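You operate a simulated robot arm through the tools that you are given. There is no shell and no other tool.

The job below is to be done with a simulated robot arm. You get a single attempt, and the scene is never put back.

TASK
Freeze the blue tray in the cold drawer and leave the cabinet running.
Fine: drawer shut, dial to COLD, wait till the screen reads FROZEN.

The check looks at the end state, three seconds after you hand in, the way a careful person would. Anything else that was tipped, shoved, dropped, spilled or broken makes it a failure.

THE ROBOT
A 7-joint arm with a two-finger parallel gripper, fixed in place. Base frame: the origin is on the floor under the middle of its stand, x ahead of it, y to its left, z up. Units: m, rad, N and s.
It reaches about 1.479 m from its shoulder. Its first joint turns from -2.897 to 2.897 rad. Payload 4.4 kg.
The TCP is the grasp point between the finger pads, 0.023 m short of the fingertips. In the tool frame z runs along the fingers and y along their closing line. Largest opening 0.094 m; finger width 0.038, thickness 0.01; the body of the gripper, 0.054 by 0.096 m, starts 0.039 m behind the TCP.
Orientation is that of the tool frame in the base frame, as a unit quaternion [x, y, z, w]. With the fingers straight down and closing along the base's y, the tool's x points along the base's -x, its y along +y and its z along -z.

THE INTERFACE
- The arm moves only by the tool step_arm. Its argument "steps" is one flat list of numbers, 6 for each row, row after row: the shift along the tool's x, y, z in m, then the turn, a rotation vector about the tool's x, y, z in rad. In form: [tx, ty, tz, ax, ay, az, tx, ty, tz, ax, ay, az, ...]. A call has 1 to 20 rows; each row is the pose to reach, as a shift and turn from the pose commanded when the call began, along the tool's axes at that moment. "grip" is the finger opening in m, from 0 to 0.094, set as the call begins (left out, the last holds). A row lasts 0.2 s, in which the tool goes at most 0.05 m and 0.15 rad; a call with a longer step from one row to the next is refused whole, and so is a gripper value outside its range. A pose out of reach is approached as far as the arm can. The call stops where the force on the tool passes 40 N (or 10 N more than at its start, if that is more) or the arm is blocked; 0.2 s more then pass. Each finger travels about 0.072 m/s and halts on what it meets, pressing with about 30 N; the grip force reading is that of the motor and also rises with nothing between the fingers. The clock runs only during rows and for 0.2 s after the last one: add rows that repeat a pose to give the fingers time. It gives the time, the measured TCP pose, the force on the tool (base axes), the opening and the grip force at its end, in the units of the frame above (readings bear some noise), with the torque about the TCP (base axes, N m) and any sound that the robot's microphone picked up, and new pictures: "show" is both (left out), scene, wrist or none.
- Cameras (640 x 400 px; columns grow to the right, rows downward): "scene" is fixed at [0.0506, 0.6509, 1.4069]; the picture's right is [-0.06, -1.00, 0.00], its down [-0.56, 0.04, -0.83] and it looks along [0.83, -0.05, -0.56] (base axes); focal length 315 px, centre (320, 200). "wrist" rides on the gripper at [0.086, 0.016, -0.075] in the tool frame; the picture's right is [-0.18, 0.98, 0.00], its down [-0.58, -0.11, -0.81] and it looks along [-0.79, -0.15, 0.59] (tool axes); focal length 243 px, centre (320, 200). There is no depth. A picture from a camera that has moved, and an enlarged one, comes with that camera's place and axes in the base frame and with its lens.
- enlarge(camera, box): a new picture of the part [left, top, right, bottom] of that camera's present view, enlarged. The clock stands still meanwhile.
- finish_job(): hands the job in; it is judged then, once.

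Nothing tells you positions but the pictures and the camera data. Unless the task says otherwise, let go and move clear before handing in.

The tools are called after ">>>" as a command line: name --argument value ..., lists and objects as JSON in quotes. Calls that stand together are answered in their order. step_arm: Moves the arm, as the interface text tells. Its arguments: {"type":"object","properties":{"steps":{"type":"array","items":{"type":"number"}},"grip":{"type":"number"},"show":{"type":"string","enum":["both","scene","wrist","none"]}},"required":["steps"]} The other tools are called the same way: enlarge (camera, box) takes an enlarged picture of a part of a camera's view; finish_job () hands the job in.

At the start:

```text
time: 0.0
position: [0.5798, 0.3389, 1.2072]
ee_rot: [0.001, 1.0, 0.0, 0.0]
ft_force: [-0.7, 0.1, 0.5]
ft_torque: [0.0, -0.03, 0.0]
finger_gap: 0.094
grip_force: 0.1
```

scene: 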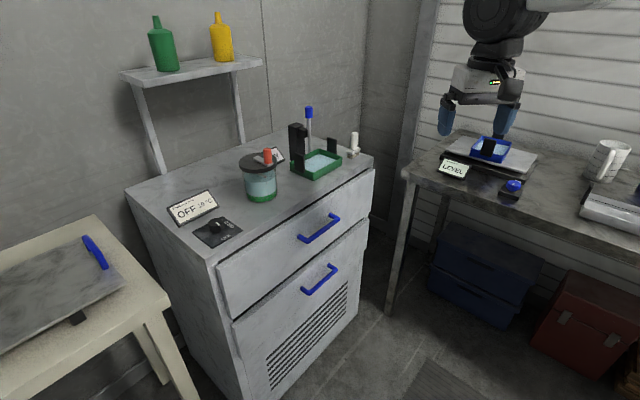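
wrist: 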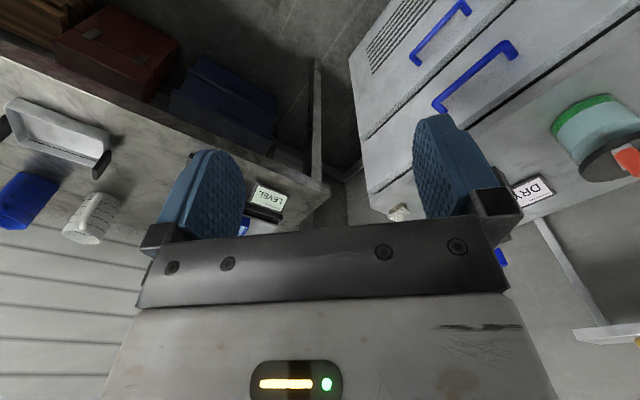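

I see a cabinet with two blue-handled drawers, an "OFF" screen and a dial on top. A blue tray sits on a levelling plate on the right-hand bench. First I'll look closer at each part.

>>> enlarge --camera "scene" --box '[150, 170, 270, 260]'

>>> enlarge --camera "scene" --box '[420, 110, 560, 210]'

>>> enlarge --camera "scene" --box '[230, 90, 390, 210]'

>>> enlarge --camera "scene" --box '[210, 170, 380, 400]'

>>> enlarge --camera "scene" --box '[0, 210, 200, 400]'

>>> enlarge --camera "scene" --box '[500, 110, 640, 250]'

```text
4.44 times, centred on (210, 215) of scene
camera zoom: at [0.0506, 0.6509, 1.4069], right [-0.06, -1.0, 0.0], down [-0.56, 0.04, -0.83], along [0.83, -0.05, -0.56], focal length 1402 px, centre (809, 133)
```

zoom: 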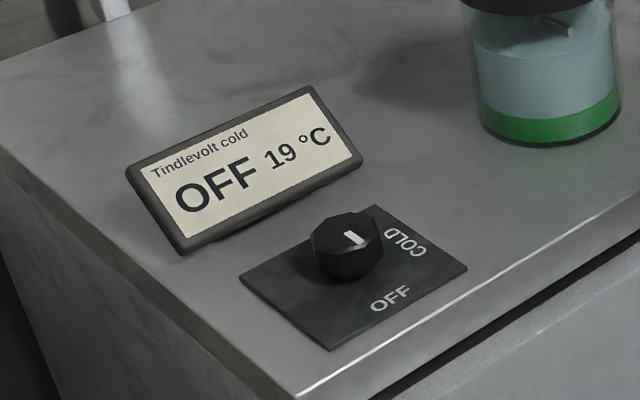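

```text
4.00 times, centred on (490, 160) of scene
camera zoom: at [0.0506, 0.6509, 1.4069], right [-0.06, -1.0, 0.0], down [-0.56, 0.04, -0.83], along [0.83, -0.05, -0.56], focal length 1262 px, centre (-360, 360)
```

zoom: 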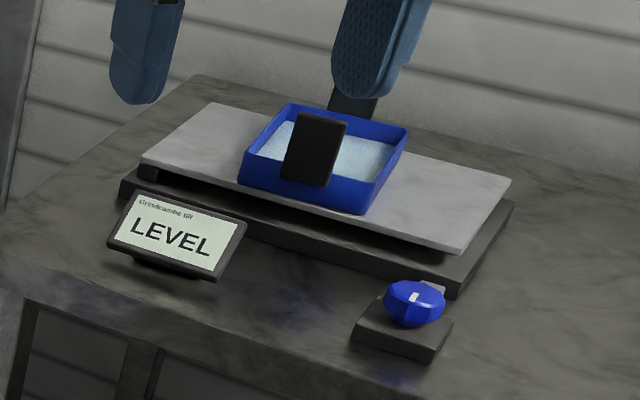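

```text
3.33 times, centred on (310, 150) of scene
camera zoom: at [0.0506, 0.6509, 1.4069], right [-0.06, -1.0, 0.0], down [-0.56, 0.04, -0.83], along [0.83, -0.05, -0.56], focal length 1051 px, centre (353, 367)
```

zoom: 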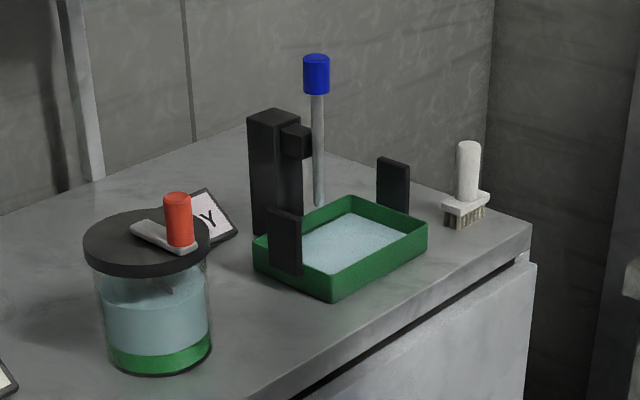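

```text
1.74 times, centred on (295, 285) of scene
camera zoom: at [0.0506, 0.6509, 1.4069], right [-0.06, -1.0, 0.0], down [-0.56, 0.04, -0.83], along [0.83, -0.05, -0.56], focal length 548 px, centre (364, 52)
```

zoom: 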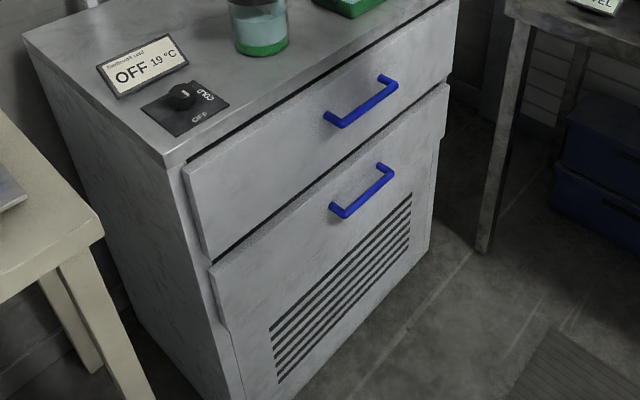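

```text
2.11 times, centred on (100, 305) of scene
camera zoom: at [0.0506, 0.6509, 1.4069], right [-0.06, -1.0, 0.0], down [-0.56, 0.04, -0.83], along [0.83, -0.05, -0.56], focal length 664 px, centre (783, -21)
```

zoom: 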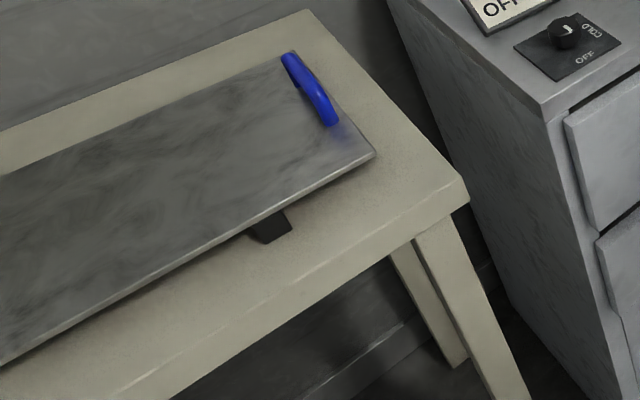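

```text
2.86 times, centred on (570, 180) of scene
camera zoom: at [0.0506, 0.6509, 1.4069], right [-0.06, -1.0, 0.0], down [-0.56, 0.04, -0.83], along [0.83, -0.05, -0.56], focal length 901 px, centre (-394, 257)
```

zoom: 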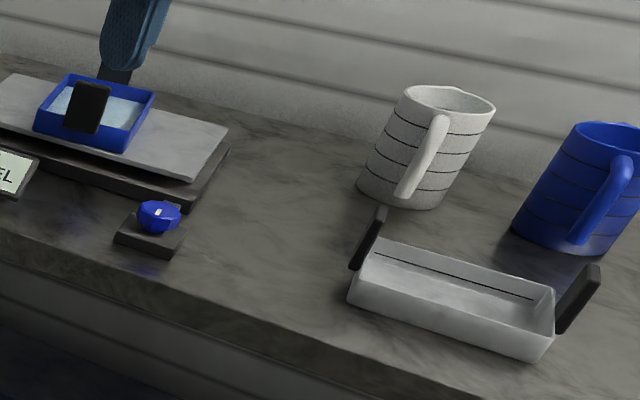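

The cabinet dial reads OFF, at 19 °C. The blue tray holds water and has two black end tabs. I'll look closer through the wrist camera for labels and to triangulate positions.

>>> enlarge --camera "wrist" --box '[340, 0, 640, 240]'

>>> enlarge --camera "wrist" --box '[200, 140, 420, 270]'

>>> enlarge --camera "scene" --box '[420, 0, 560, 120]'

```text
1.67 times, centred on (490, 120) of wrist
camera zoom: at [0.4927, 0.3543, 1.2823], right [0.18, 0.98, 0.0], down [0.58, -0.11, 0.81], along [0.79, -0.15, -0.59], focal length 404 px, centre (37, 333)
```

zoom: 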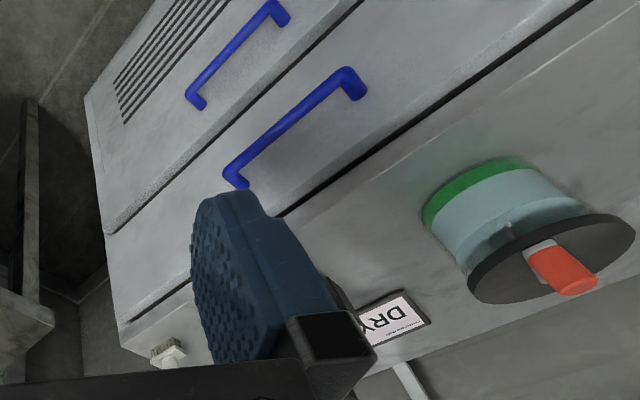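

```text
2.91 times, centred on (310, 205) of wrist
camera zoom: at [0.4927, 0.3543, 1.2823], right [0.18, 0.98, 0.0], down [0.58, -0.11, 0.81], along [0.79, -0.15, -0.59], focal length 706 px, centre (349, 186)
```

zoom: 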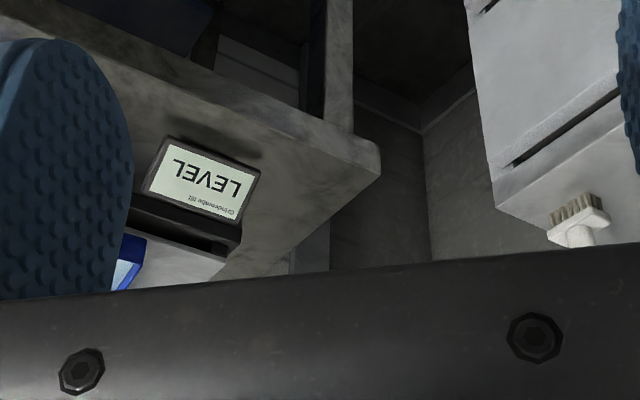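

```text
3.33 times, centred on (490, 60) of scene
camera zoom: at [0.0506, 0.6509, 1.4069], right [-0.06, -1.0, 0.0], down [-0.56, 0.04, -0.83], along [0.83, -0.05, -0.56], focal length 1051 px, centre (-247, 667)
```

zoom: 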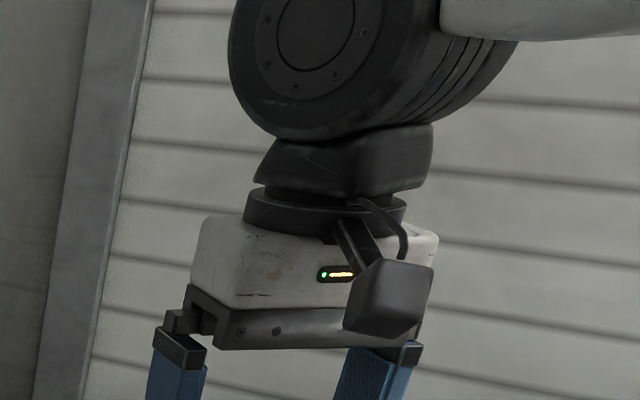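

The cabinet appears turned about 45°, with its front facing the robot base: front-top edge roughly from (0.60, 0.89) to (1.09, 0.39) and top at z≈0.88. The tray is around (1.08, -0.05, 0.90) on the right-hand bench. Next I'll back off and turn the wrist camera toward the cabinet to look for labels and measure better.

>>> step_arm --steps '[0.02, -0.006, -0.006, 0, 0, -0.137, 0.04, -0.012, -0.012, 0, 0, -0.274, 0.06, -0.018, -0.018, 0, 0, -0.411, 0.08, -0.024, -0.024, 0, 0, -0.548, 0.1, -0.03, -0.03, 0, 0, -0.685, 0.12, -0.036, -0.036, 0, 0, -0.822, 0.13, -0.04, -0.04, 0, 0, -0.95]'

```text
time: 1.6
position: [0.4503, 0.2979, 1.2476]
ee_rot: [-0.458, 0.889, 0.0, 0.001]
ft_force: [-0.6, -1.2, 0.7]
ft_torque: [0.02, -0.03, -0.01]
finger_gap: 0.0938
grip_force: 0.1
camera wrist: at [0.3856, 0.2372, 1.3228], right [-0.69, 0.72, 0.0], down [0.43, 0.41, 0.81], along [0.58, 0.56, -0.59], focal length 243 px, centre (320, 200)
```

scene: 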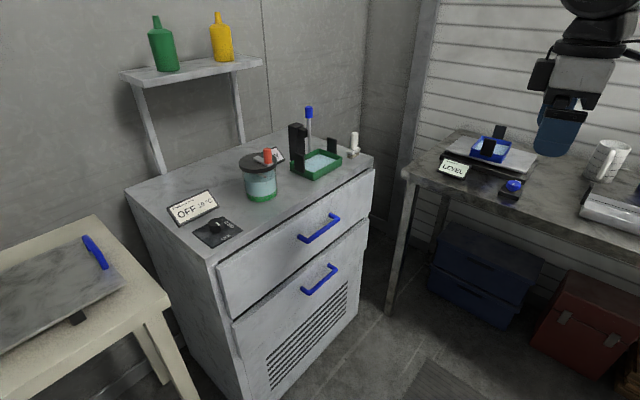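
wrist: 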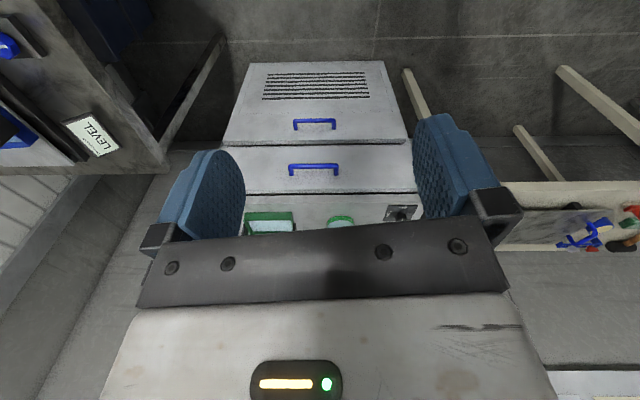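

>>> enlarge --camera "wrist" --box '[200, 50, 440, 240]'

>>> enlarge --camera "wrist" --box '[0, 0, 200, 180]'

>>> enlarge --camera "wrist" --box '[480, 140, 640, 300]'

>>> enlarge --camera "scene" --box '[430, 110, 550, 210]'

```text
2.11 times, centred on (320, 145) of wrist
camera zoom: at [0.3856, 0.2372, 1.3228], right [-0.69, 0.72, 0.0], down [0.43, 0.41, 0.81], along [0.58, 0.56, -0.59], focal length 511 px, centre (320, 316)
```

zoom: 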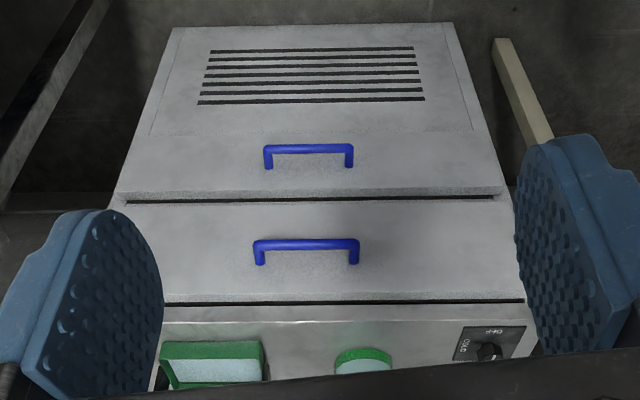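

```text
2.22 times, centred on (100, 90) of wrist
camera zoom: at [0.3856, 0.2372, 1.3228], right [-0.69, 0.72, 0.0], down [0.43, 0.41, 0.81], along [0.58, 0.56, -0.59], focal length 539 px, centre (809, 444)
```

zoom: 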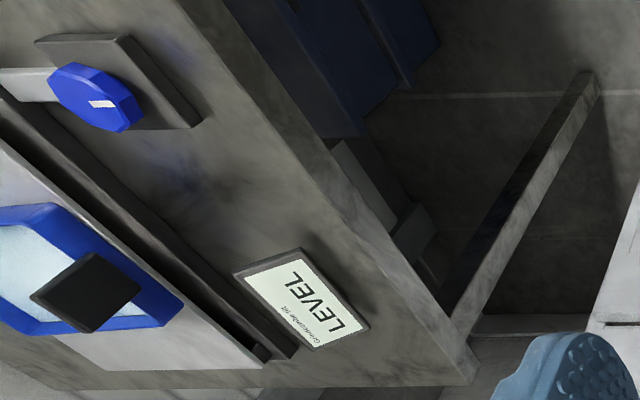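

```text
2.50 times, centred on (560, 220) of wrist
camera zoom: at [0.3856, 0.2372, 1.3228], right [-0.69, 0.72, 0.0], down [0.43, 0.41, 0.81], along [0.58, 0.56, -0.59], focal length 606 px, centre (-280, 150)
```

zoom: 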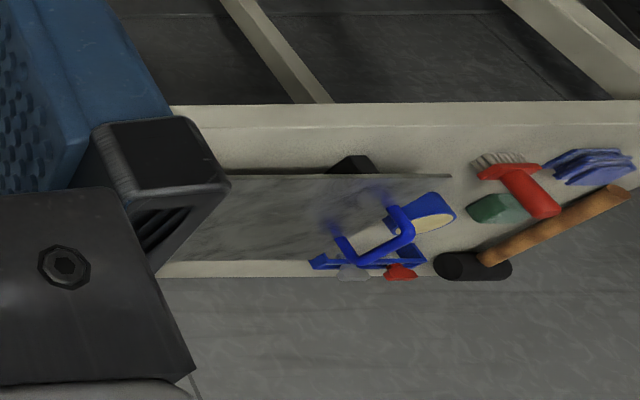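

```text
4.00 times, centred on (490, 160) of scene
camera zoom: at [0.0506, 0.6509, 1.4069], right [-0.06, -1.0, 0.0], down [-0.56, 0.04, -0.83], along [0.83, -0.05, -0.56], focal length 1262 px, centre (-360, 360)
```

zoom: 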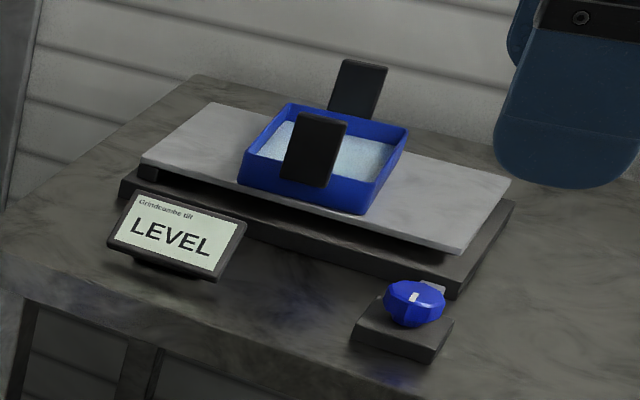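

The cabinet front is at 45°, and the upper handle is centred near (0.79, 0.605, 0.795), about 0.155 m long and horizontal. I'll turn the gripper horizontal with the fingers closing vertically, and stop about 0.15 m in front of the upper handle.

>>> step_arm --steps '[-0.0187, -0.0046, 0.0283, -0.0704, -0.0832, 0.0832, -0.0374, -0.0092, 0.0566, -0.1408, -0.1664, 0.1664, -0.0562, -0.0138, 0.0849, -0.2111, -0.2496, 0.2496, -0.0749, -0.0185, 0.1132, -0.2815, -0.3328, 0.3328, -0.0936, -0.0231, 0.1414, -0.3519, -0.4159, 0.4159, -0.1123, -0.0277, 0.1697, -0.4223, -0.4991, 0.4991, -0.131, -0.0323, 0.198, -0.4926, -0.5823, 0.5823, -0.1498, -0.0369, 0.2263, -0.563, -0.6655, 0.6655, -0.1685, -0.0415, 0.2546, -0.6334, -0.7487, 0.7487, -0.1872, -0.0461, 0.2829, -0.7038, -0.8319, 0.8319, -0.2059, -0.0507, 0.3112, -0.7741, -0.9151, 0.9151, -0.2246, -0.0554, 0.3395, -0.8445, -0.9983, 0.9983, -0.2433, -0.06, 0.3677, -0.9149, -1.0814, 1.0814, -0.2621, -0.0646, 0.396, -0.9853, -1.1646, 1.1646, -0.2808, -0.0692, 0.4243, -1.0556, -1.2478, 1.2478, -0.2995, -0.0738, 0.4526, -1.126, -1.331, 1.331, -0.2995, -0.0738, 0.4526, -1.126, -1.331, 1.331]' --grip 0.07

```text
time: 5.2
position: [0.693, 0.4874, 0.7961]
ee_rot: [0.265, 0.657, 0.655, 0.263]
ft_force: [0.4, 0.9, -0.2]
ft_torque: [0.01, 0.02, 0.03]
finger_gap: 0.07
grip_force: 0.0
out of reach, approached as far as the arm can: row 16, 17
camera wrist: at [0.5785, 0.4932, 0.8131], right [0.14, -0.13, 0.98], down [-0.14, -0.98, -0.11], along [0.98, -0.12, -0.15], focal length 243 px, centre (320, 200)
```

scene: 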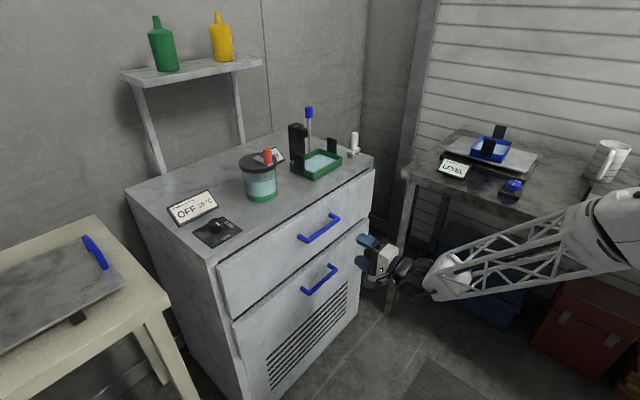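
wrist: 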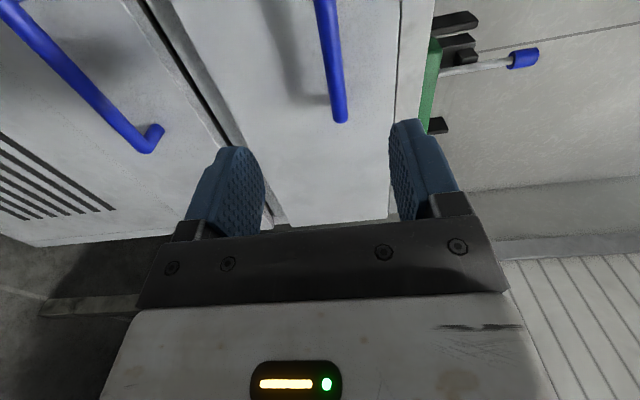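

The pose is reached within about 1 cm and 1°, though it is close to a joint limit. Seen from here, the upper handle's right end is at about (0.845, 0.544, 0.805), which agrees with my estimate. I'll move partway forward to see whether the arm tracks.

>>> step_arm --steps '[0, 0.004, 0.03, 0, 0, 0, 0, 0.008, 0.06, 0, 0, 0, 0, 0.008, 0.08, 0, 0, 0]'

```text
time: 6.0
position: [0.7201, 0.4997, 0.8146]
ee_rot: [0.268, 0.655, 0.654, 0.268]
ft_force: [0.2, 0.2, -0.3]
ft_torque: [0.04, 0.03, 0.0]
finger_gap: 0.0702
grip_force: 0.1
out of reach, approached as far as the arm can: row 1, 2, 3
camera wrist: at [0.6052, 0.5076, 0.8308], right [0.13, -0.13, 0.98], down [-0.15, -0.98, -0.11], along [0.98, -0.13, -0.15], focal length 243 px, centre (320, 200)
```

scene: 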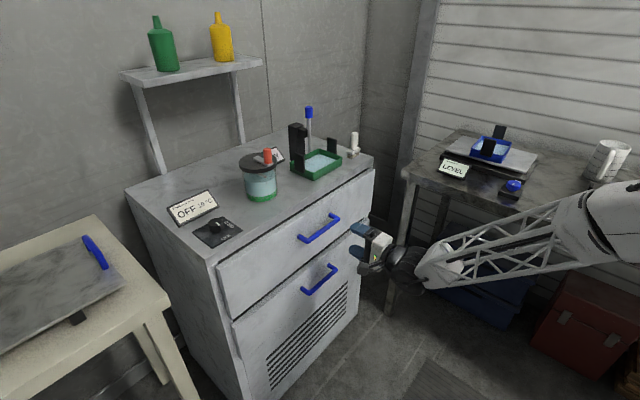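
wrist: 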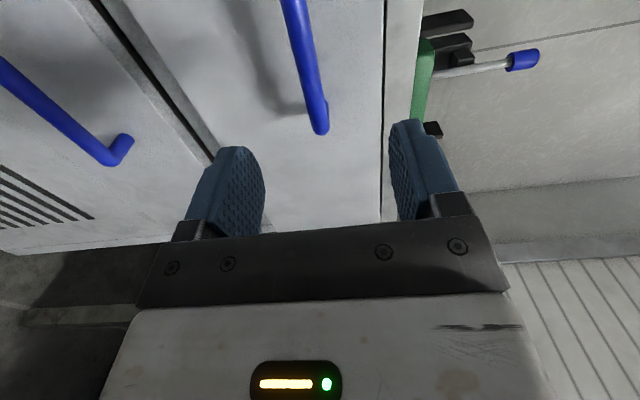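

The arm stalls on a joint limit in this roll. I'll back away and roll the gripper the other way, since a half-turn gives the same grasp, and check whether it then tracks freely.

>>> step_arm --steps '[0, -0.008, -0.04, 0, 0, 0, 0, -0.008, -0.08, 0, 0, -0.14, 0, -0.008, -0.1, 0, 0, -0.28, 0, -0.008, -0.12, 0, 0, -0.42, 0, -0.008, -0.12, 0, 0, -0.56, 0, -0.008, -0.12, 0, 0, -0.7, 0, -0.008, -0.12, 0, 0, -0.84, 0, -0.008, -0.12, 0, 0, -0.98, 0, -0.008, -0.12, 0, 0, -1.12, 0, -0.008, -0.12, 0, 0, -1.26, 0, -0.008, -0.12, 0, 0, -1.4, 0, -0.008, -0.12, 0, 0, -1.54, 0, -0.008, -0.12, 0, 0, -1.57]'

```text
time: 8.8
position: [0.6335, 0.4178, 0.8059]
ee_rot: [-0.27, 0.653, 0.27, 0.654]
ft_force: [-0.5, -0.5, 0.2]
ft_torque: [0.02, 0.01, 0.0]
finger_gap: 0.07
grip_force: 0.1
camera wrist: at [0.5697, 0.3759, 0.7201], right [-0.69, 0.7, 0.18], down [-0.49, -0.65, 0.58], along [0.52, 0.31, 0.79], focal length 243 px, centre (320, 200)
```

scene: 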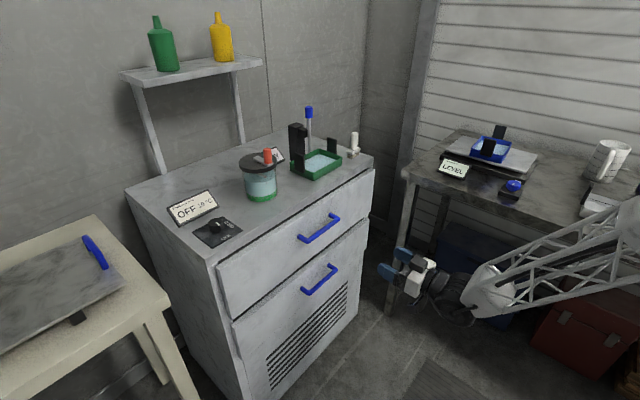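
wrist: 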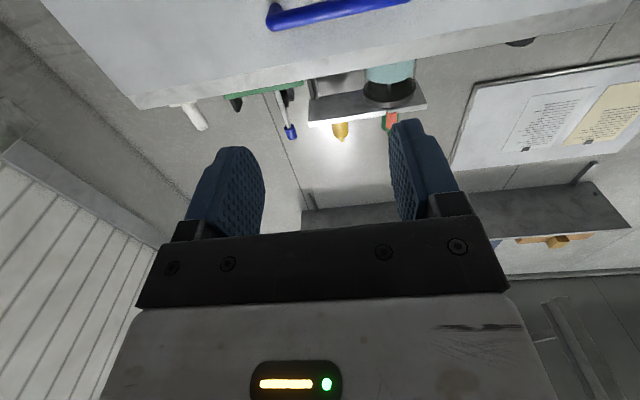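

No reach warning in this roll. I also notice notes pinned to the wall, so I'll read those before going on.

>>> enlarge --camera "wrist" --box '[440, 60, 640, 185]'

>>> enlarge --camera "wrist" --box '[260, 40, 440, 150]'

```text
3.20 times, centred on (540, 122) of wrist
camera zoom: at [0.5697, 0.3759, 0.7201], right [-0.69, 0.7, 0.18], down [-0.49, -0.65, 0.58], along [0.52, 0.31, 0.79], focal length 776 px, centre (-384, 448)
```

zoom: 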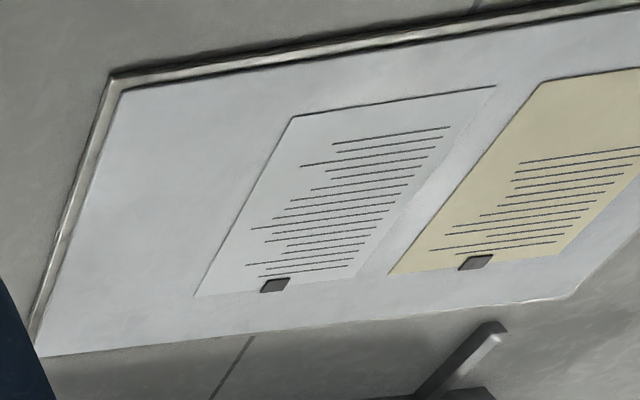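

```text
3.56 times, centred on (350, 95) of wrist
camera zoom: at [0.5697, 0.3759, 0.7201], right [-0.69, 0.7, 0.18], down [-0.49, -0.65, 0.58], along [0.52, 0.31, 0.79], focal length 863 px, centre (213, 573)
```

zoom: 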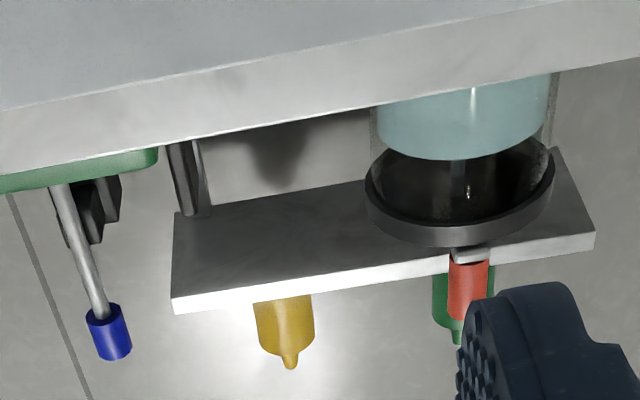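

Those are only scribbles. Continuing the roll by another −90°.

>>> step_arm --steps '[0, 0, 0, 0, 0, -0.14, 0, 0, 0, 0, 0, -0.28, 0, 0, 0, 0, 0, -0.42, 0, 0, 0, 0, 0, -0.56, 0, 0, 0, 0, 0, -0.7, 0, 0, 0, 0, 0, -0.84, 0, 0, 0, 0, 0, -0.98, 0, 0, 0, 0, 0, -1.12, 0, 0, 0, 0, 0, -1.26, 0, 0, 0, 0, 0, -1.4, 0, 0, 0, 0, 0, -1.54, 0, 0, 0, 0, 0, -1.57]'

```text
time: 11.6
position: [0.5003, 0.3862, 0.9829]
ee_rot: [0.785, -0.364, 0.185, -0.467]
ft_force: [-0.7, -0.7, 0.6]
ft_torque: [-0.05, 0.06, 0.0]
finger_gap: 0.0698
grip_force: 0.1
out of reach, approached as far as the arm can: row 1, 2, 3, 4, 5, 6, 7, 8, 9, 10, 11, 12
stopped in row 12: the arm was blocked; the commanded pose is now the measured one
camera wrist: at [0.5036, 0.2734, 1.0017], right [-0.51, -0.16, -0.84], down [-0.85, -0.02, 0.52], along [-0.1, 0.99, -0.12], focal length 243 px, centre (320, 200)
```

scene: 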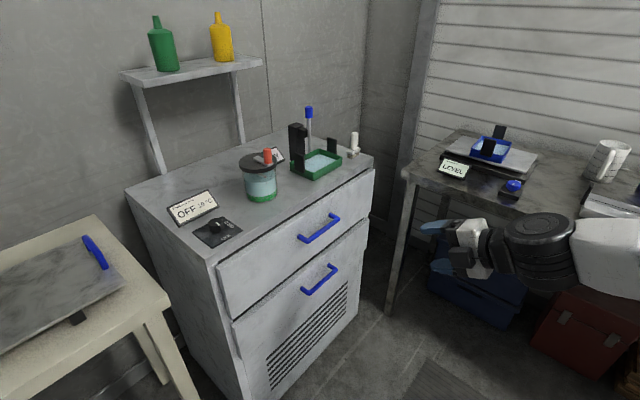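
wrist: 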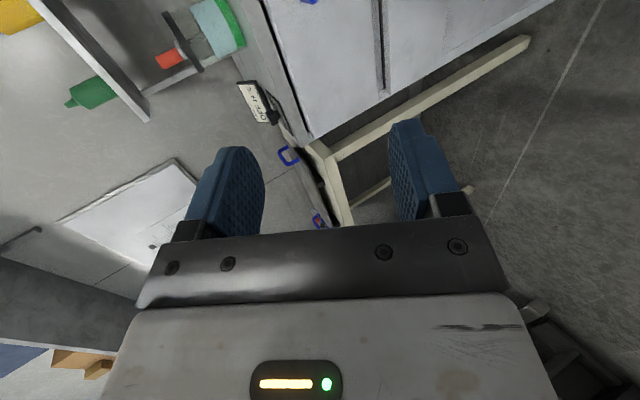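

The arm wandered while rolling and ended at (0.50, 0.39, 0.98). By its quaternion the gripper is already at the flipped roll, pitched about 30° down and pointing at the cabinet, and a downward-pitched grasp suits the bar. I'll try to move toward a pre-grasp pose 0.15 m short of the bar with a 35° pitch.

>>> step_arm --steps '[0.0076, -0.0063, 0.0418, -0.0153, -0.0033, -0.0118, 0.0152, -0.0125, 0.0836, -0.0307, -0.0067, -0.0237, 0.0228, -0.0188, 0.1254, -0.046, -0.01, -0.0355]'

```text
time: 12.4
position: [0.6026, 0.4543, 0.9532]
ee_rot: [0.805, -0.355, 0.179, -0.44]
ft_force: [-0.3, -0.2, 0.6]
ft_torque: [-0.03, 0.01, -0.03]
finger_gap: 0.0702
grip_force: 0.1
out of reach, approached as far as the arm can: row 1, 2, 3
camera wrist: at [0.6094, 0.3414, 0.9791], right [-0.53, -0.22, -0.82], down [-0.84, -0.01, 0.55], along [-0.13, 0.98, -0.18], focal length 243 px, centre (320, 200)
```

scene: 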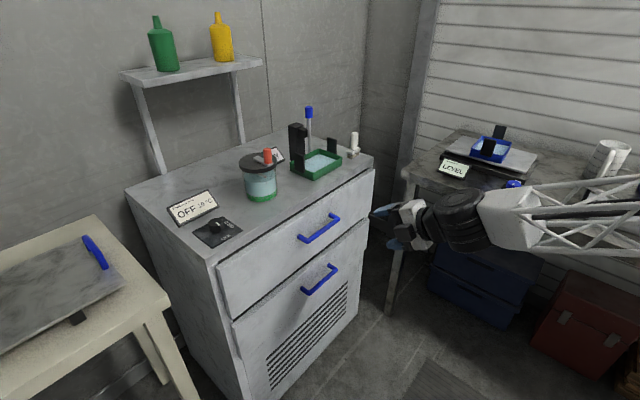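
wrist: 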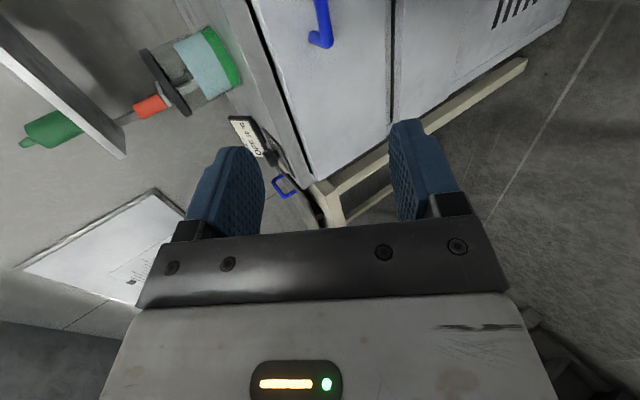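

The arm still reports it is near a limit in this roll. I'll retreat and roll back the positive way, toward the first roll with more downward pitch, which should clear both limits.

>>> step_arm --steps '[0, 0, -0.04, 0, 0, 0.1, 0, 0, -0.08, 0, 0, 0.24, 0, 0, -0.1, 0, 0, 0.38, 0, 0, -0.1, 0, 0, 0.52, 0, 0, -0.1, 0, 0, 0.66, 0, 0, -0.1, 0, 0, 0.8, 0, 0, -0.1, 0, 0, 0.94, 0, 0, -0.1, 0, 0, 1.08, 0, 0, -0.1, 0, 0, 1.22, 0, 0, -0.1, 0, 0, 1.36, 0, 0, -0.1, 0, 0, 1.5, 0, 0, -0.1, 0, 0, 1.6]'

```text
time: 15.0
position: [0.5403, 0.3945, 1.0062]
ee_rot: [-0.306, 0.82, 0.195, 0.442]
ft_force: [-0.5, -0.1, 0.3]
ft_torque: [0.01, -0.01, 0.01]
finger_gap: 0.0699
grip_force: 0.1
camera wrist: at [0.4479, 0.3341, 0.9742], right [-0.59, 0.78, 0.2], down [-0.17, -0.37, 0.92], along [0.79, 0.5, 0.35], focal length 243 px, centre (320, 200)
```

scene: 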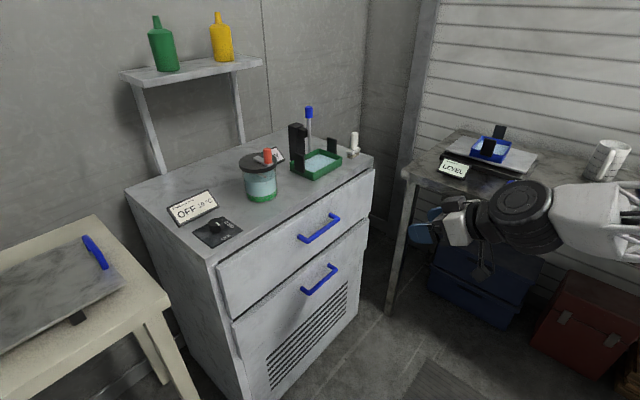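
wrist: 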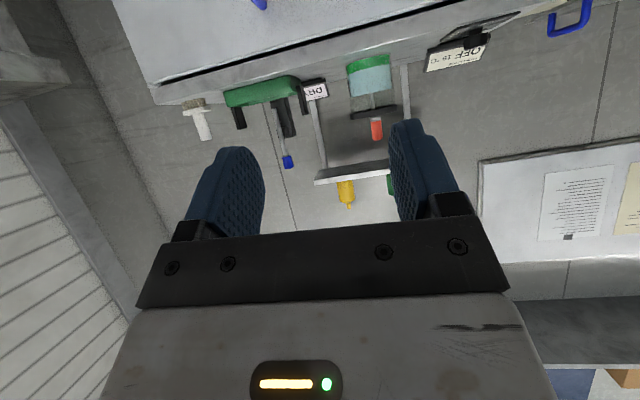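

That pose is reachable. Now I'll roll a further +86°, so the fingers close across the bar, pitch to 40° down, and go to a pre-grasp point 0.15 m from the bar.

>>> step_arm --steps '[-0.002, -0.0025, 0.0211, 0.0092, 0.0101, 0.1366, -0.0039, -0.005, 0.0423, 0.0184, 0.0202, 0.2731, -0.0059, -0.0074, 0.0634, 0.0276, 0.0303, 0.4097, -0.0078, -0.0099, 0.0846, 0.0368, 0.0404, 0.5463, -0.0098, -0.0124, 0.1057, 0.046, 0.0505, 0.6828, -0.0117, -0.0149, 0.1269, 0.0552, 0.0607, 0.8194, -0.0137, -0.0174, 0.148, 0.0644, 0.0708, 0.956, -0.0156, -0.0199, 0.1692, 0.0736, 0.0809, 1.0925, -0.0176, -0.0223, 0.1903, 0.0828, 0.091, 1.2291, -0.0195, -0.0248, 0.2115, 0.092, 0.1011, 1.3656, -0.0215, -0.0273, 0.2326, 0.1012, 0.1112, 1.5022, -0.0215, -0.0273, 0.2326, 0.1012, 0.1112, 1.5022]' --grip 0.05

```text
time: 17.6
position: [0.7086, 0.5193, 0.899]
ee_rot: [0.347, 0.837, 0.39, 0.162]
ft_force: [-0.4, 0.2, -0.1]
ft_torque: [0.0, 0.0, 0.04]
finger_gap: 0.05
grip_force: 0.0
camera wrist: at [0.6141, 0.5473, 0.9601], right [0.58, 0.32, 0.75], down [-0.07, -0.9, 0.43], along [0.81, -0.31, -0.49], focal length 243 px, centre (320, 200)
```

scene: 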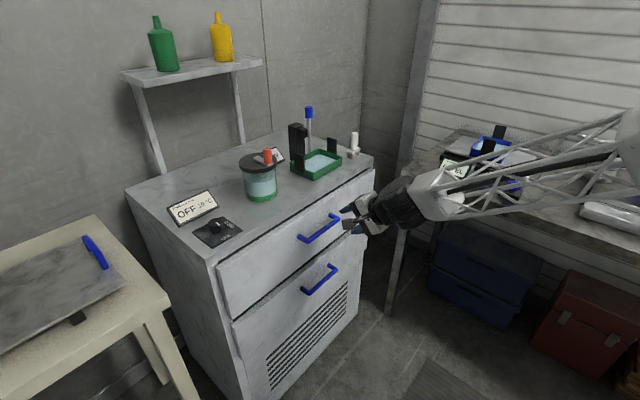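
wrist: 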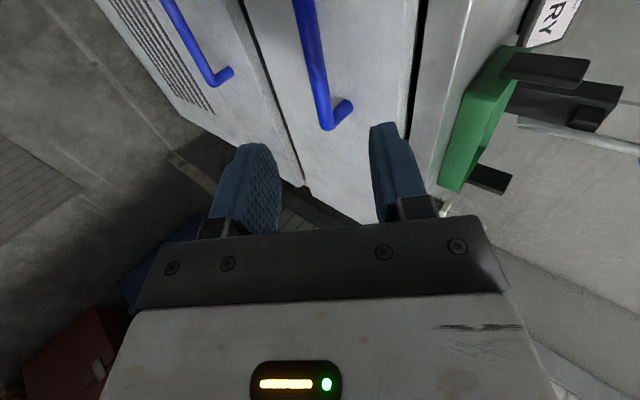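

The pose is reached exactly this time. The bar passes between the fingers, so I'll advance in two stages with the fingers straddling it.

>>> step_arm --steps '[0, -0.002, 0.03, 0, 0, 0, 0, -0.004, 0.06, 0, 0, 0, 0, -0.004, 0.09, 0, 0, 0, 0, -0.004, 0.1, 0, 0, 0]'

>>> enlarge --camera "scene" --box '[270, 180, 430, 290]'

>>> enlarge --camera "wrist" --box '[180, 0, 460, 240]'

```text
time: 18.6
position: [0.7625, 0.5718, 0.8323]
ee_rot: [0.345, 0.838, 0.391, 0.162]
ft_force: [0.3, 0.6, 0.4]
ft_torque: [0.0, 0.0, 0.0]
finger_gap: 0.0499
grip_force: 0.1
camera wrist: at [0.6675, 0.6005, 0.8926], right [0.58, 0.32, 0.75], down [-0.07, -0.9, 0.44], along [0.81, -0.31, -0.49], focal length 243 px, centre (320, 200)
```

scene: 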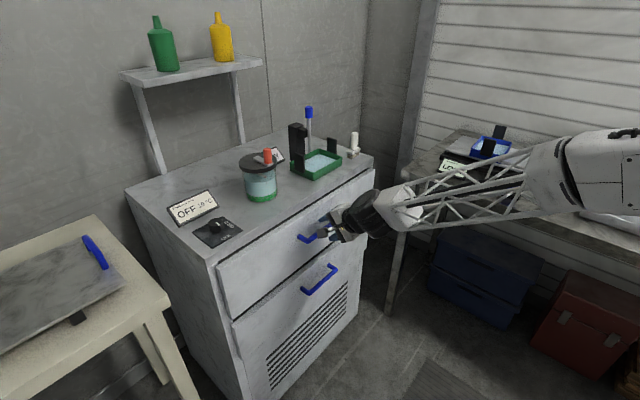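
wrist: 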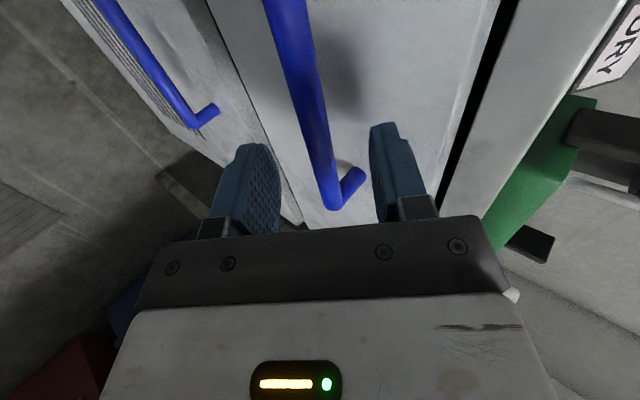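

```text
3.64 times, centred on (350, 235) of scene
camera zoom: at [0.0506, 0.6509, 1.4069], right [-0.06, -1.0, 0.0], down [-0.56, 0.04, -0.83], along [0.83, -0.05, -0.56], focal length 1147 px, centre (211, 73)
```

zoom: 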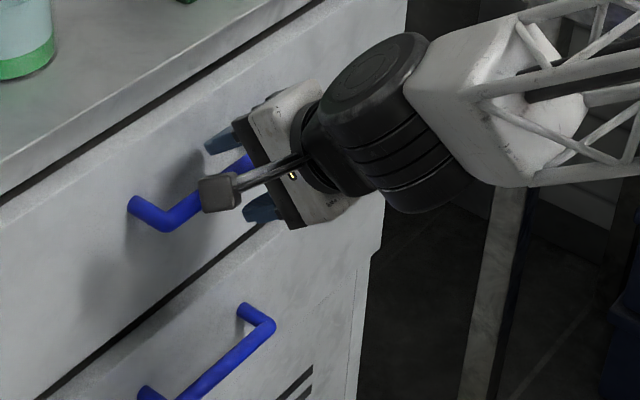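

```text
1.67 times, centred on (320, 120) of wrist
camera zoom: at [0.6675, 0.6005, 0.8926], right [0.58, 0.32, 0.75], down [-0.07, -0.9, 0.44], along [0.81, -0.31, -0.49], focal length 404 px, centre (320, 333)
```

zoom: 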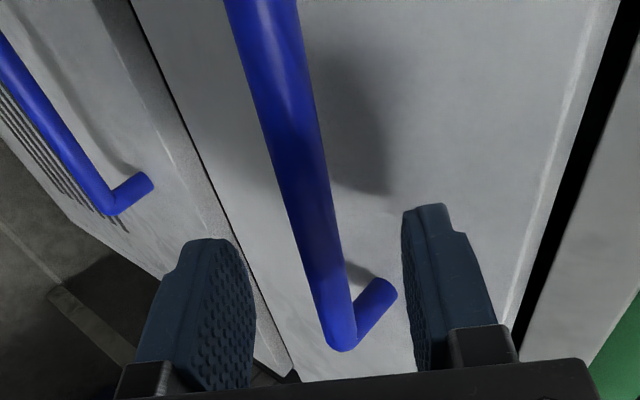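

The fingers straddle the bar at about the middle of the handle. I'll move the last ~3.3 cm and close.

>>> step_arm --steps '[0, -0.003, 0.017, 0, 0, 0, 0, -0.005, 0.033, 0, 0, 0, 0, -0.005, 0.033, 0, 0, 0]'

>>> enlarge --camera "wrist" --box '[180, 0, 460, 240]'

```text
time: 19.4
position: [0.778, 0.5878, 0.8056]
ee_rot: [0.346, 0.838, 0.391, 0.162]
ft_force: [-0.2, -0.3, -0.4]
ft_torque: [0.04, 0.0, 0.01]
finger_gap: 0.0501
grip_force: 0.1
camera wrist: at [0.6825, 0.6162, 0.8673], right [0.58, 0.32, 0.75], down [-0.07, -0.9, 0.44], along [0.81, -0.31, -0.49], focal length 243 px, centre (320, 200)
```

scene: 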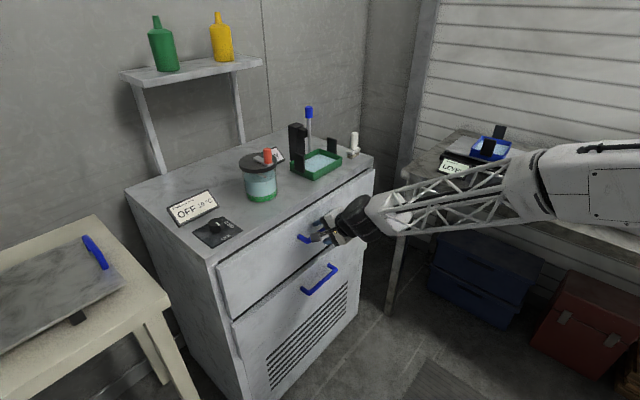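
wrist: 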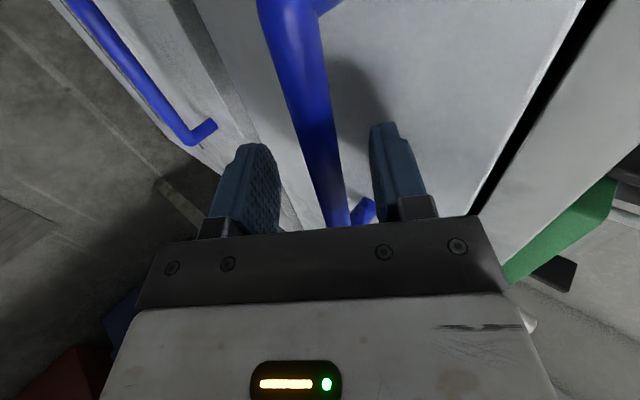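

```text
1.67 times, centred on (320, 120) of wrist
camera zoom: at [0.6825, 0.6162, 0.8673], right [0.58, 0.32, 0.75], down [-0.07, -0.9, 0.44], along [0.81, -0.31, -0.49], focal length 404 px, centre (320, 333)
```

zoom: 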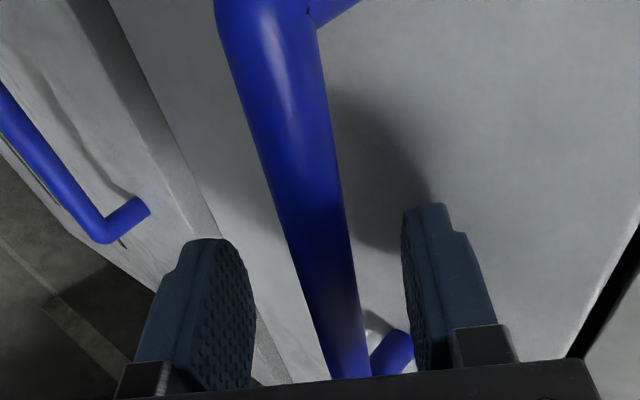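

>>> step_arm --steps '[0, 0, 0, 0, 0, 0, 0, 0, 0, 0, 0, 0, 0, 0, 0, 0, 0, 0, 0, 0, 0, 0, 0, 0]' --grip 0.0 --show "wrist"

```text
time: 20.4
position: [0.7783, 0.5887, 0.8086]
ee_rot: [0.345, 0.837, 0.392, 0.164]
ft_force: [4.4, 8.6, 23.9]
ft_torque: [0.07, -0.16, 0.37]
finger_gap: 0.0159
grip_force: 44.7
camera wrist: at [0.6829, 0.6166, 0.8698], right [0.57, 0.32, 0.76], down [-0.08, -0.9, 0.43], along [0.82, -0.31, -0.49], focal length 243 px, centre (320, 200)
```

wrist: 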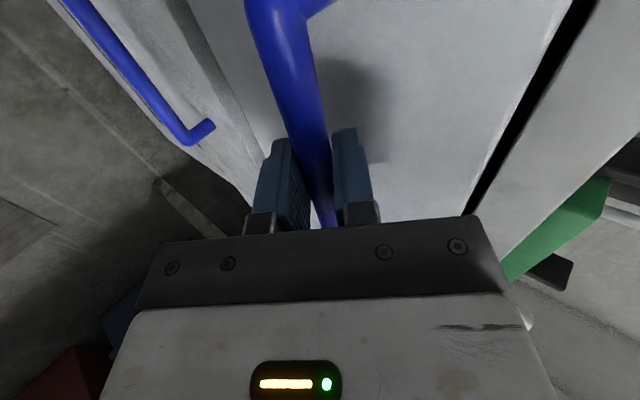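

The bar is gripped, with a gap of 0.016 m. It sits a few millimetres higher than I commanded, so I'll relieve that and start pulling straight out along the cabinet normal.

>>> step_arm --steps '[0, 0.006, 0, 0, 0, 0, 0, -0.0004, -0.0077, 0, 0, 0, 0, -0.0069, -0.0153, 0, 0, 0, 0, -0.0197, -0.0306, 0, 0, 0, 0, -0.0326, -0.046, 0, 0, 0]'

```text
time: 21.6
position: [0.738, 0.5468, 0.8095]
ee_rot: [0.346, 0.838, 0.39, 0.16]
ft_force: [-11.3, 16.9, -14.2]
ft_torque: [-0.41, -0.41, -0.08]
finger_gap: 0.0161
grip_force: 45.3
camera wrist: at [0.6418, 0.5753, 0.8702], right [0.58, 0.32, 0.75], down [-0.07, -0.9, 0.44], along [0.81, -0.31, -0.49], focal length 243 px, centre (320, 200)
```

scene: 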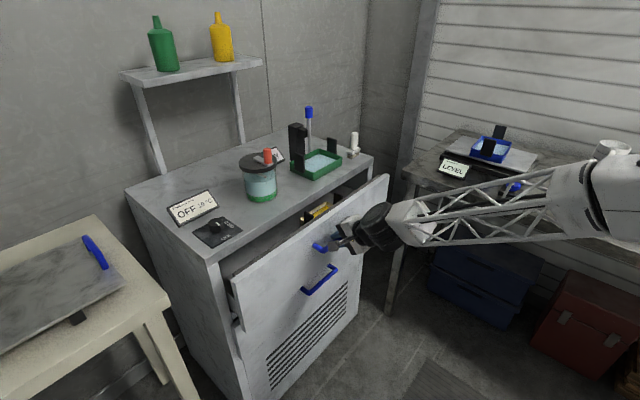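
wrist: 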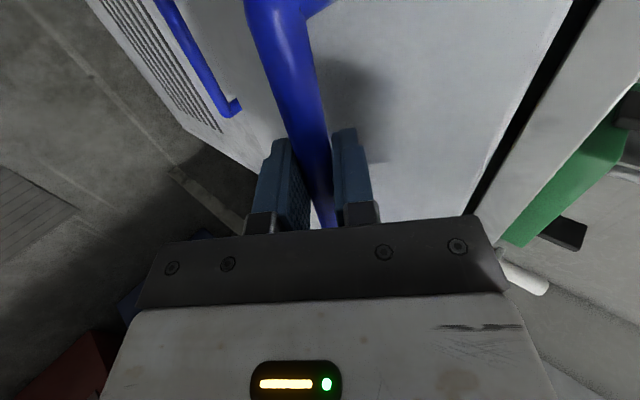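

The upper drawer is sliding open and there is something inside it. Let me look in.

>>> enlarge --camera "scene" --box '[220, 170, 400, 290]'

```text
3.33 times, centred on (310, 230) of scene
camera zoom: at [0.0506, 0.6509, 1.4069], right [-0.06, -1.0, 0.0], down [-0.56, 0.04, -0.83], along [0.83, -0.05, -0.56], focal length 1051 px, centre (353, 100)
```

zoom: 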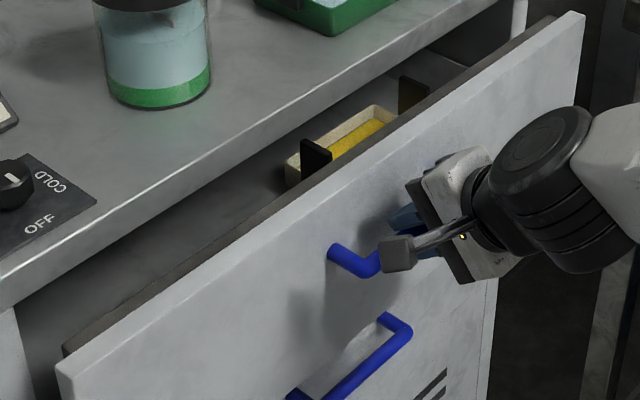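

A cream tray with yellow contents is already in this drawer, toward its right side. I'll pull it further, slowly, to see the whole interior and judge whether this is the cold drawer.

>>> step_arm --steps '[0.003, -0.0064, -0.0077, 0, 0, 0, 0.003, -0.0129, -0.0153, 0, 0, 0, 0.003, -0.0193, -0.023, 0, 0, 0, 0.003, -0.0257, -0.0306, 0, 0, 0, 0.003, -0.0322, -0.0383, 0, 0, 0, 0.003, -0.0386, -0.046, 0, 0, 0, 0.003, -0.045, -0.0536, 0, 0, 0, 0.003, -0.0514, -0.0613, 0, 0, 0]'

>>> enlarge --camera "scene" --box '[200, 160, 420, 310]'

```text
time: 22.4
position: [0.7151, 0.5262, 0.8083]
ee_rot: [0.348, 0.837, 0.389, 0.163]
ft_force: [4.7, -1.4, -1.5]
ft_torque: [-0.1, -0.11, 0.87]
finger_gap: 0.0161
grip_force: 45.0
stopped in row 4: the force on the tool passed its limit at 42 N (the readings are from after the stop); the commanded pose is now the measured one
camera wrist: at [0.6207, 0.5547, 0.87], right [0.58, 0.32, 0.75], down [-0.08, -0.9, 0.44], along [0.81, -0.31, -0.49], focal length 243 px, centre (320, 200)
```

scene: 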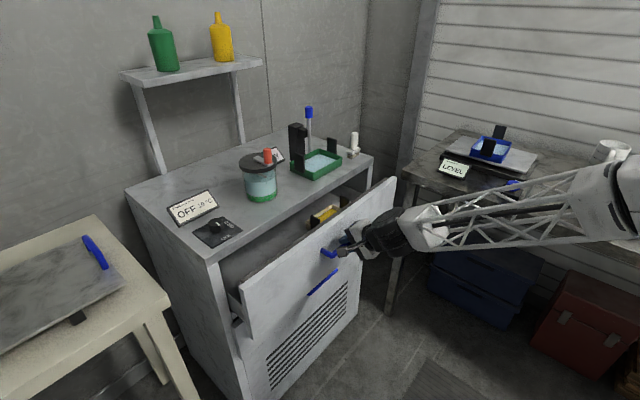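
wrist: 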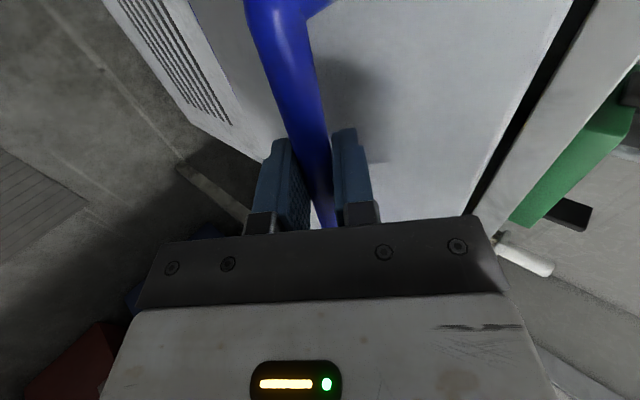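

```text
2.67 times, centred on (310, 235) of scene
camera zoom: at [0.0506, 0.6509, 1.4069], right [-0.06, -1.0, 0.0], down [-0.56, 0.04, -0.83], along [0.83, -0.05, -0.56], focal length 841 px, centre (347, 107)
```

zoom: 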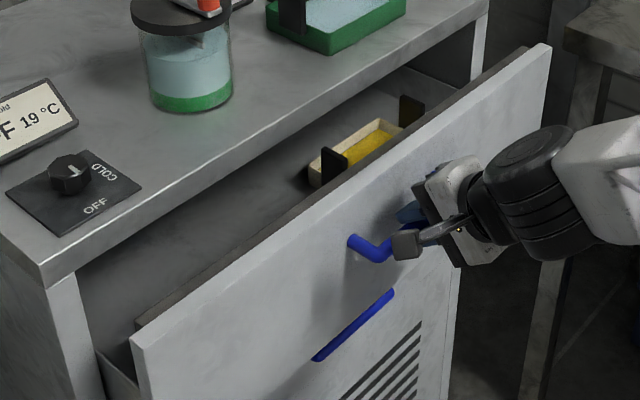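

The stop was just the pulling force peaking at 42 N. I'll pull more slowly.

>>> step_arm --steps '[0, -0.0064, -0.0077, 0, 0, 0, 0, -0.0129, -0.0153, 0, 0, 0, 0, -0.0193, -0.023, 0, 0, 0, 0, -0.0257, -0.0306, 0, 0, 0, 0, -0.0322, -0.0383, 0, 0, 0, 0, -0.0386, -0.046, 0, 0, 0, 0, -0.045, -0.0536, 0, 0, 0, 0, -0.0514, -0.0613, 0, 0, 0, 0, -0.0579, -0.0689, 0, 0, 0, 0, -0.0643, -0.0766, 0, 0, 0]'

>>> enlarge --camera "scene" --box '[200, 160, 420, 310]'

```text
time: 24.6
position: [0.6446, 0.4562, 0.8091]
ee_rot: [0.348, 0.837, 0.389, 0.163]
ft_force: [17.1, -11.1, -8.7]
ft_torque: [-0.44, -0.39, 0.71]
finger_gap: 0.0158
grip_force: 44.7
camera wrist: at [0.5496, 0.4837, 0.8701], right [0.58, 0.32, 0.75], down [-0.08, -0.9, 0.44], along [0.81, -0.31, -0.49], focal length 243 px, centre (320, 200)
```

scene: 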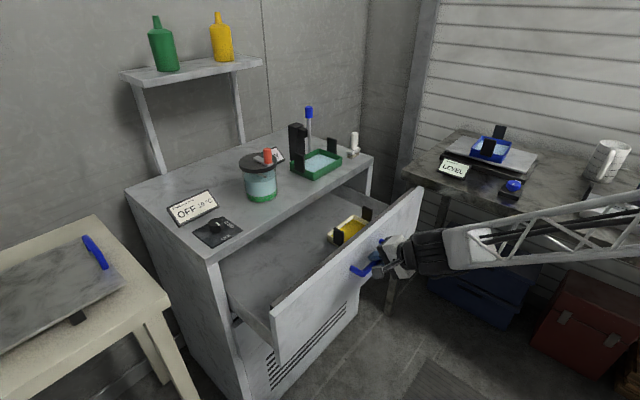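
wrist: 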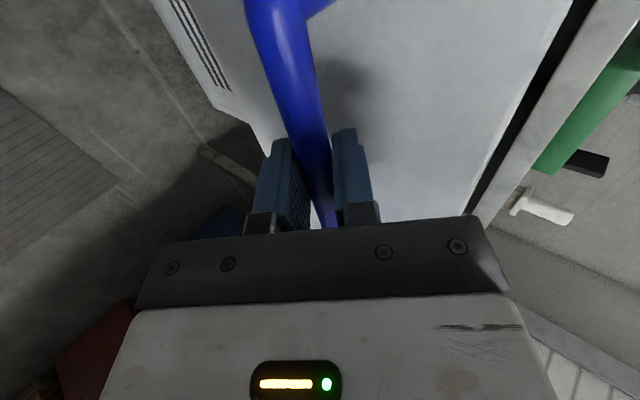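

```text
2.67 times, centred on (310, 235) of scene
camera zoom: at [0.0506, 0.6509, 1.4069], right [-0.06, -1.0, 0.0], down [-0.56, 0.04, -0.83], along [0.83, -0.05, -0.56], focal length 841 px, centre (347, 107)
```

zoom: 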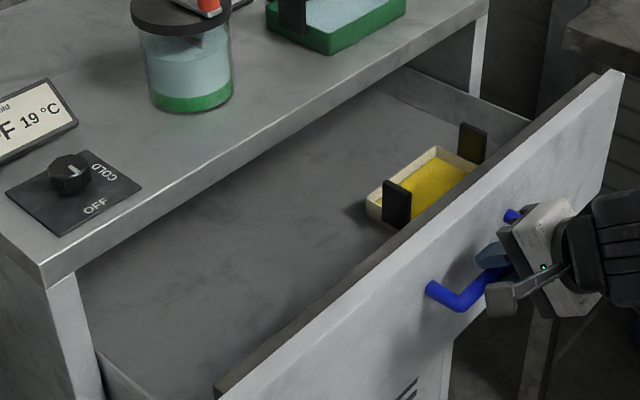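

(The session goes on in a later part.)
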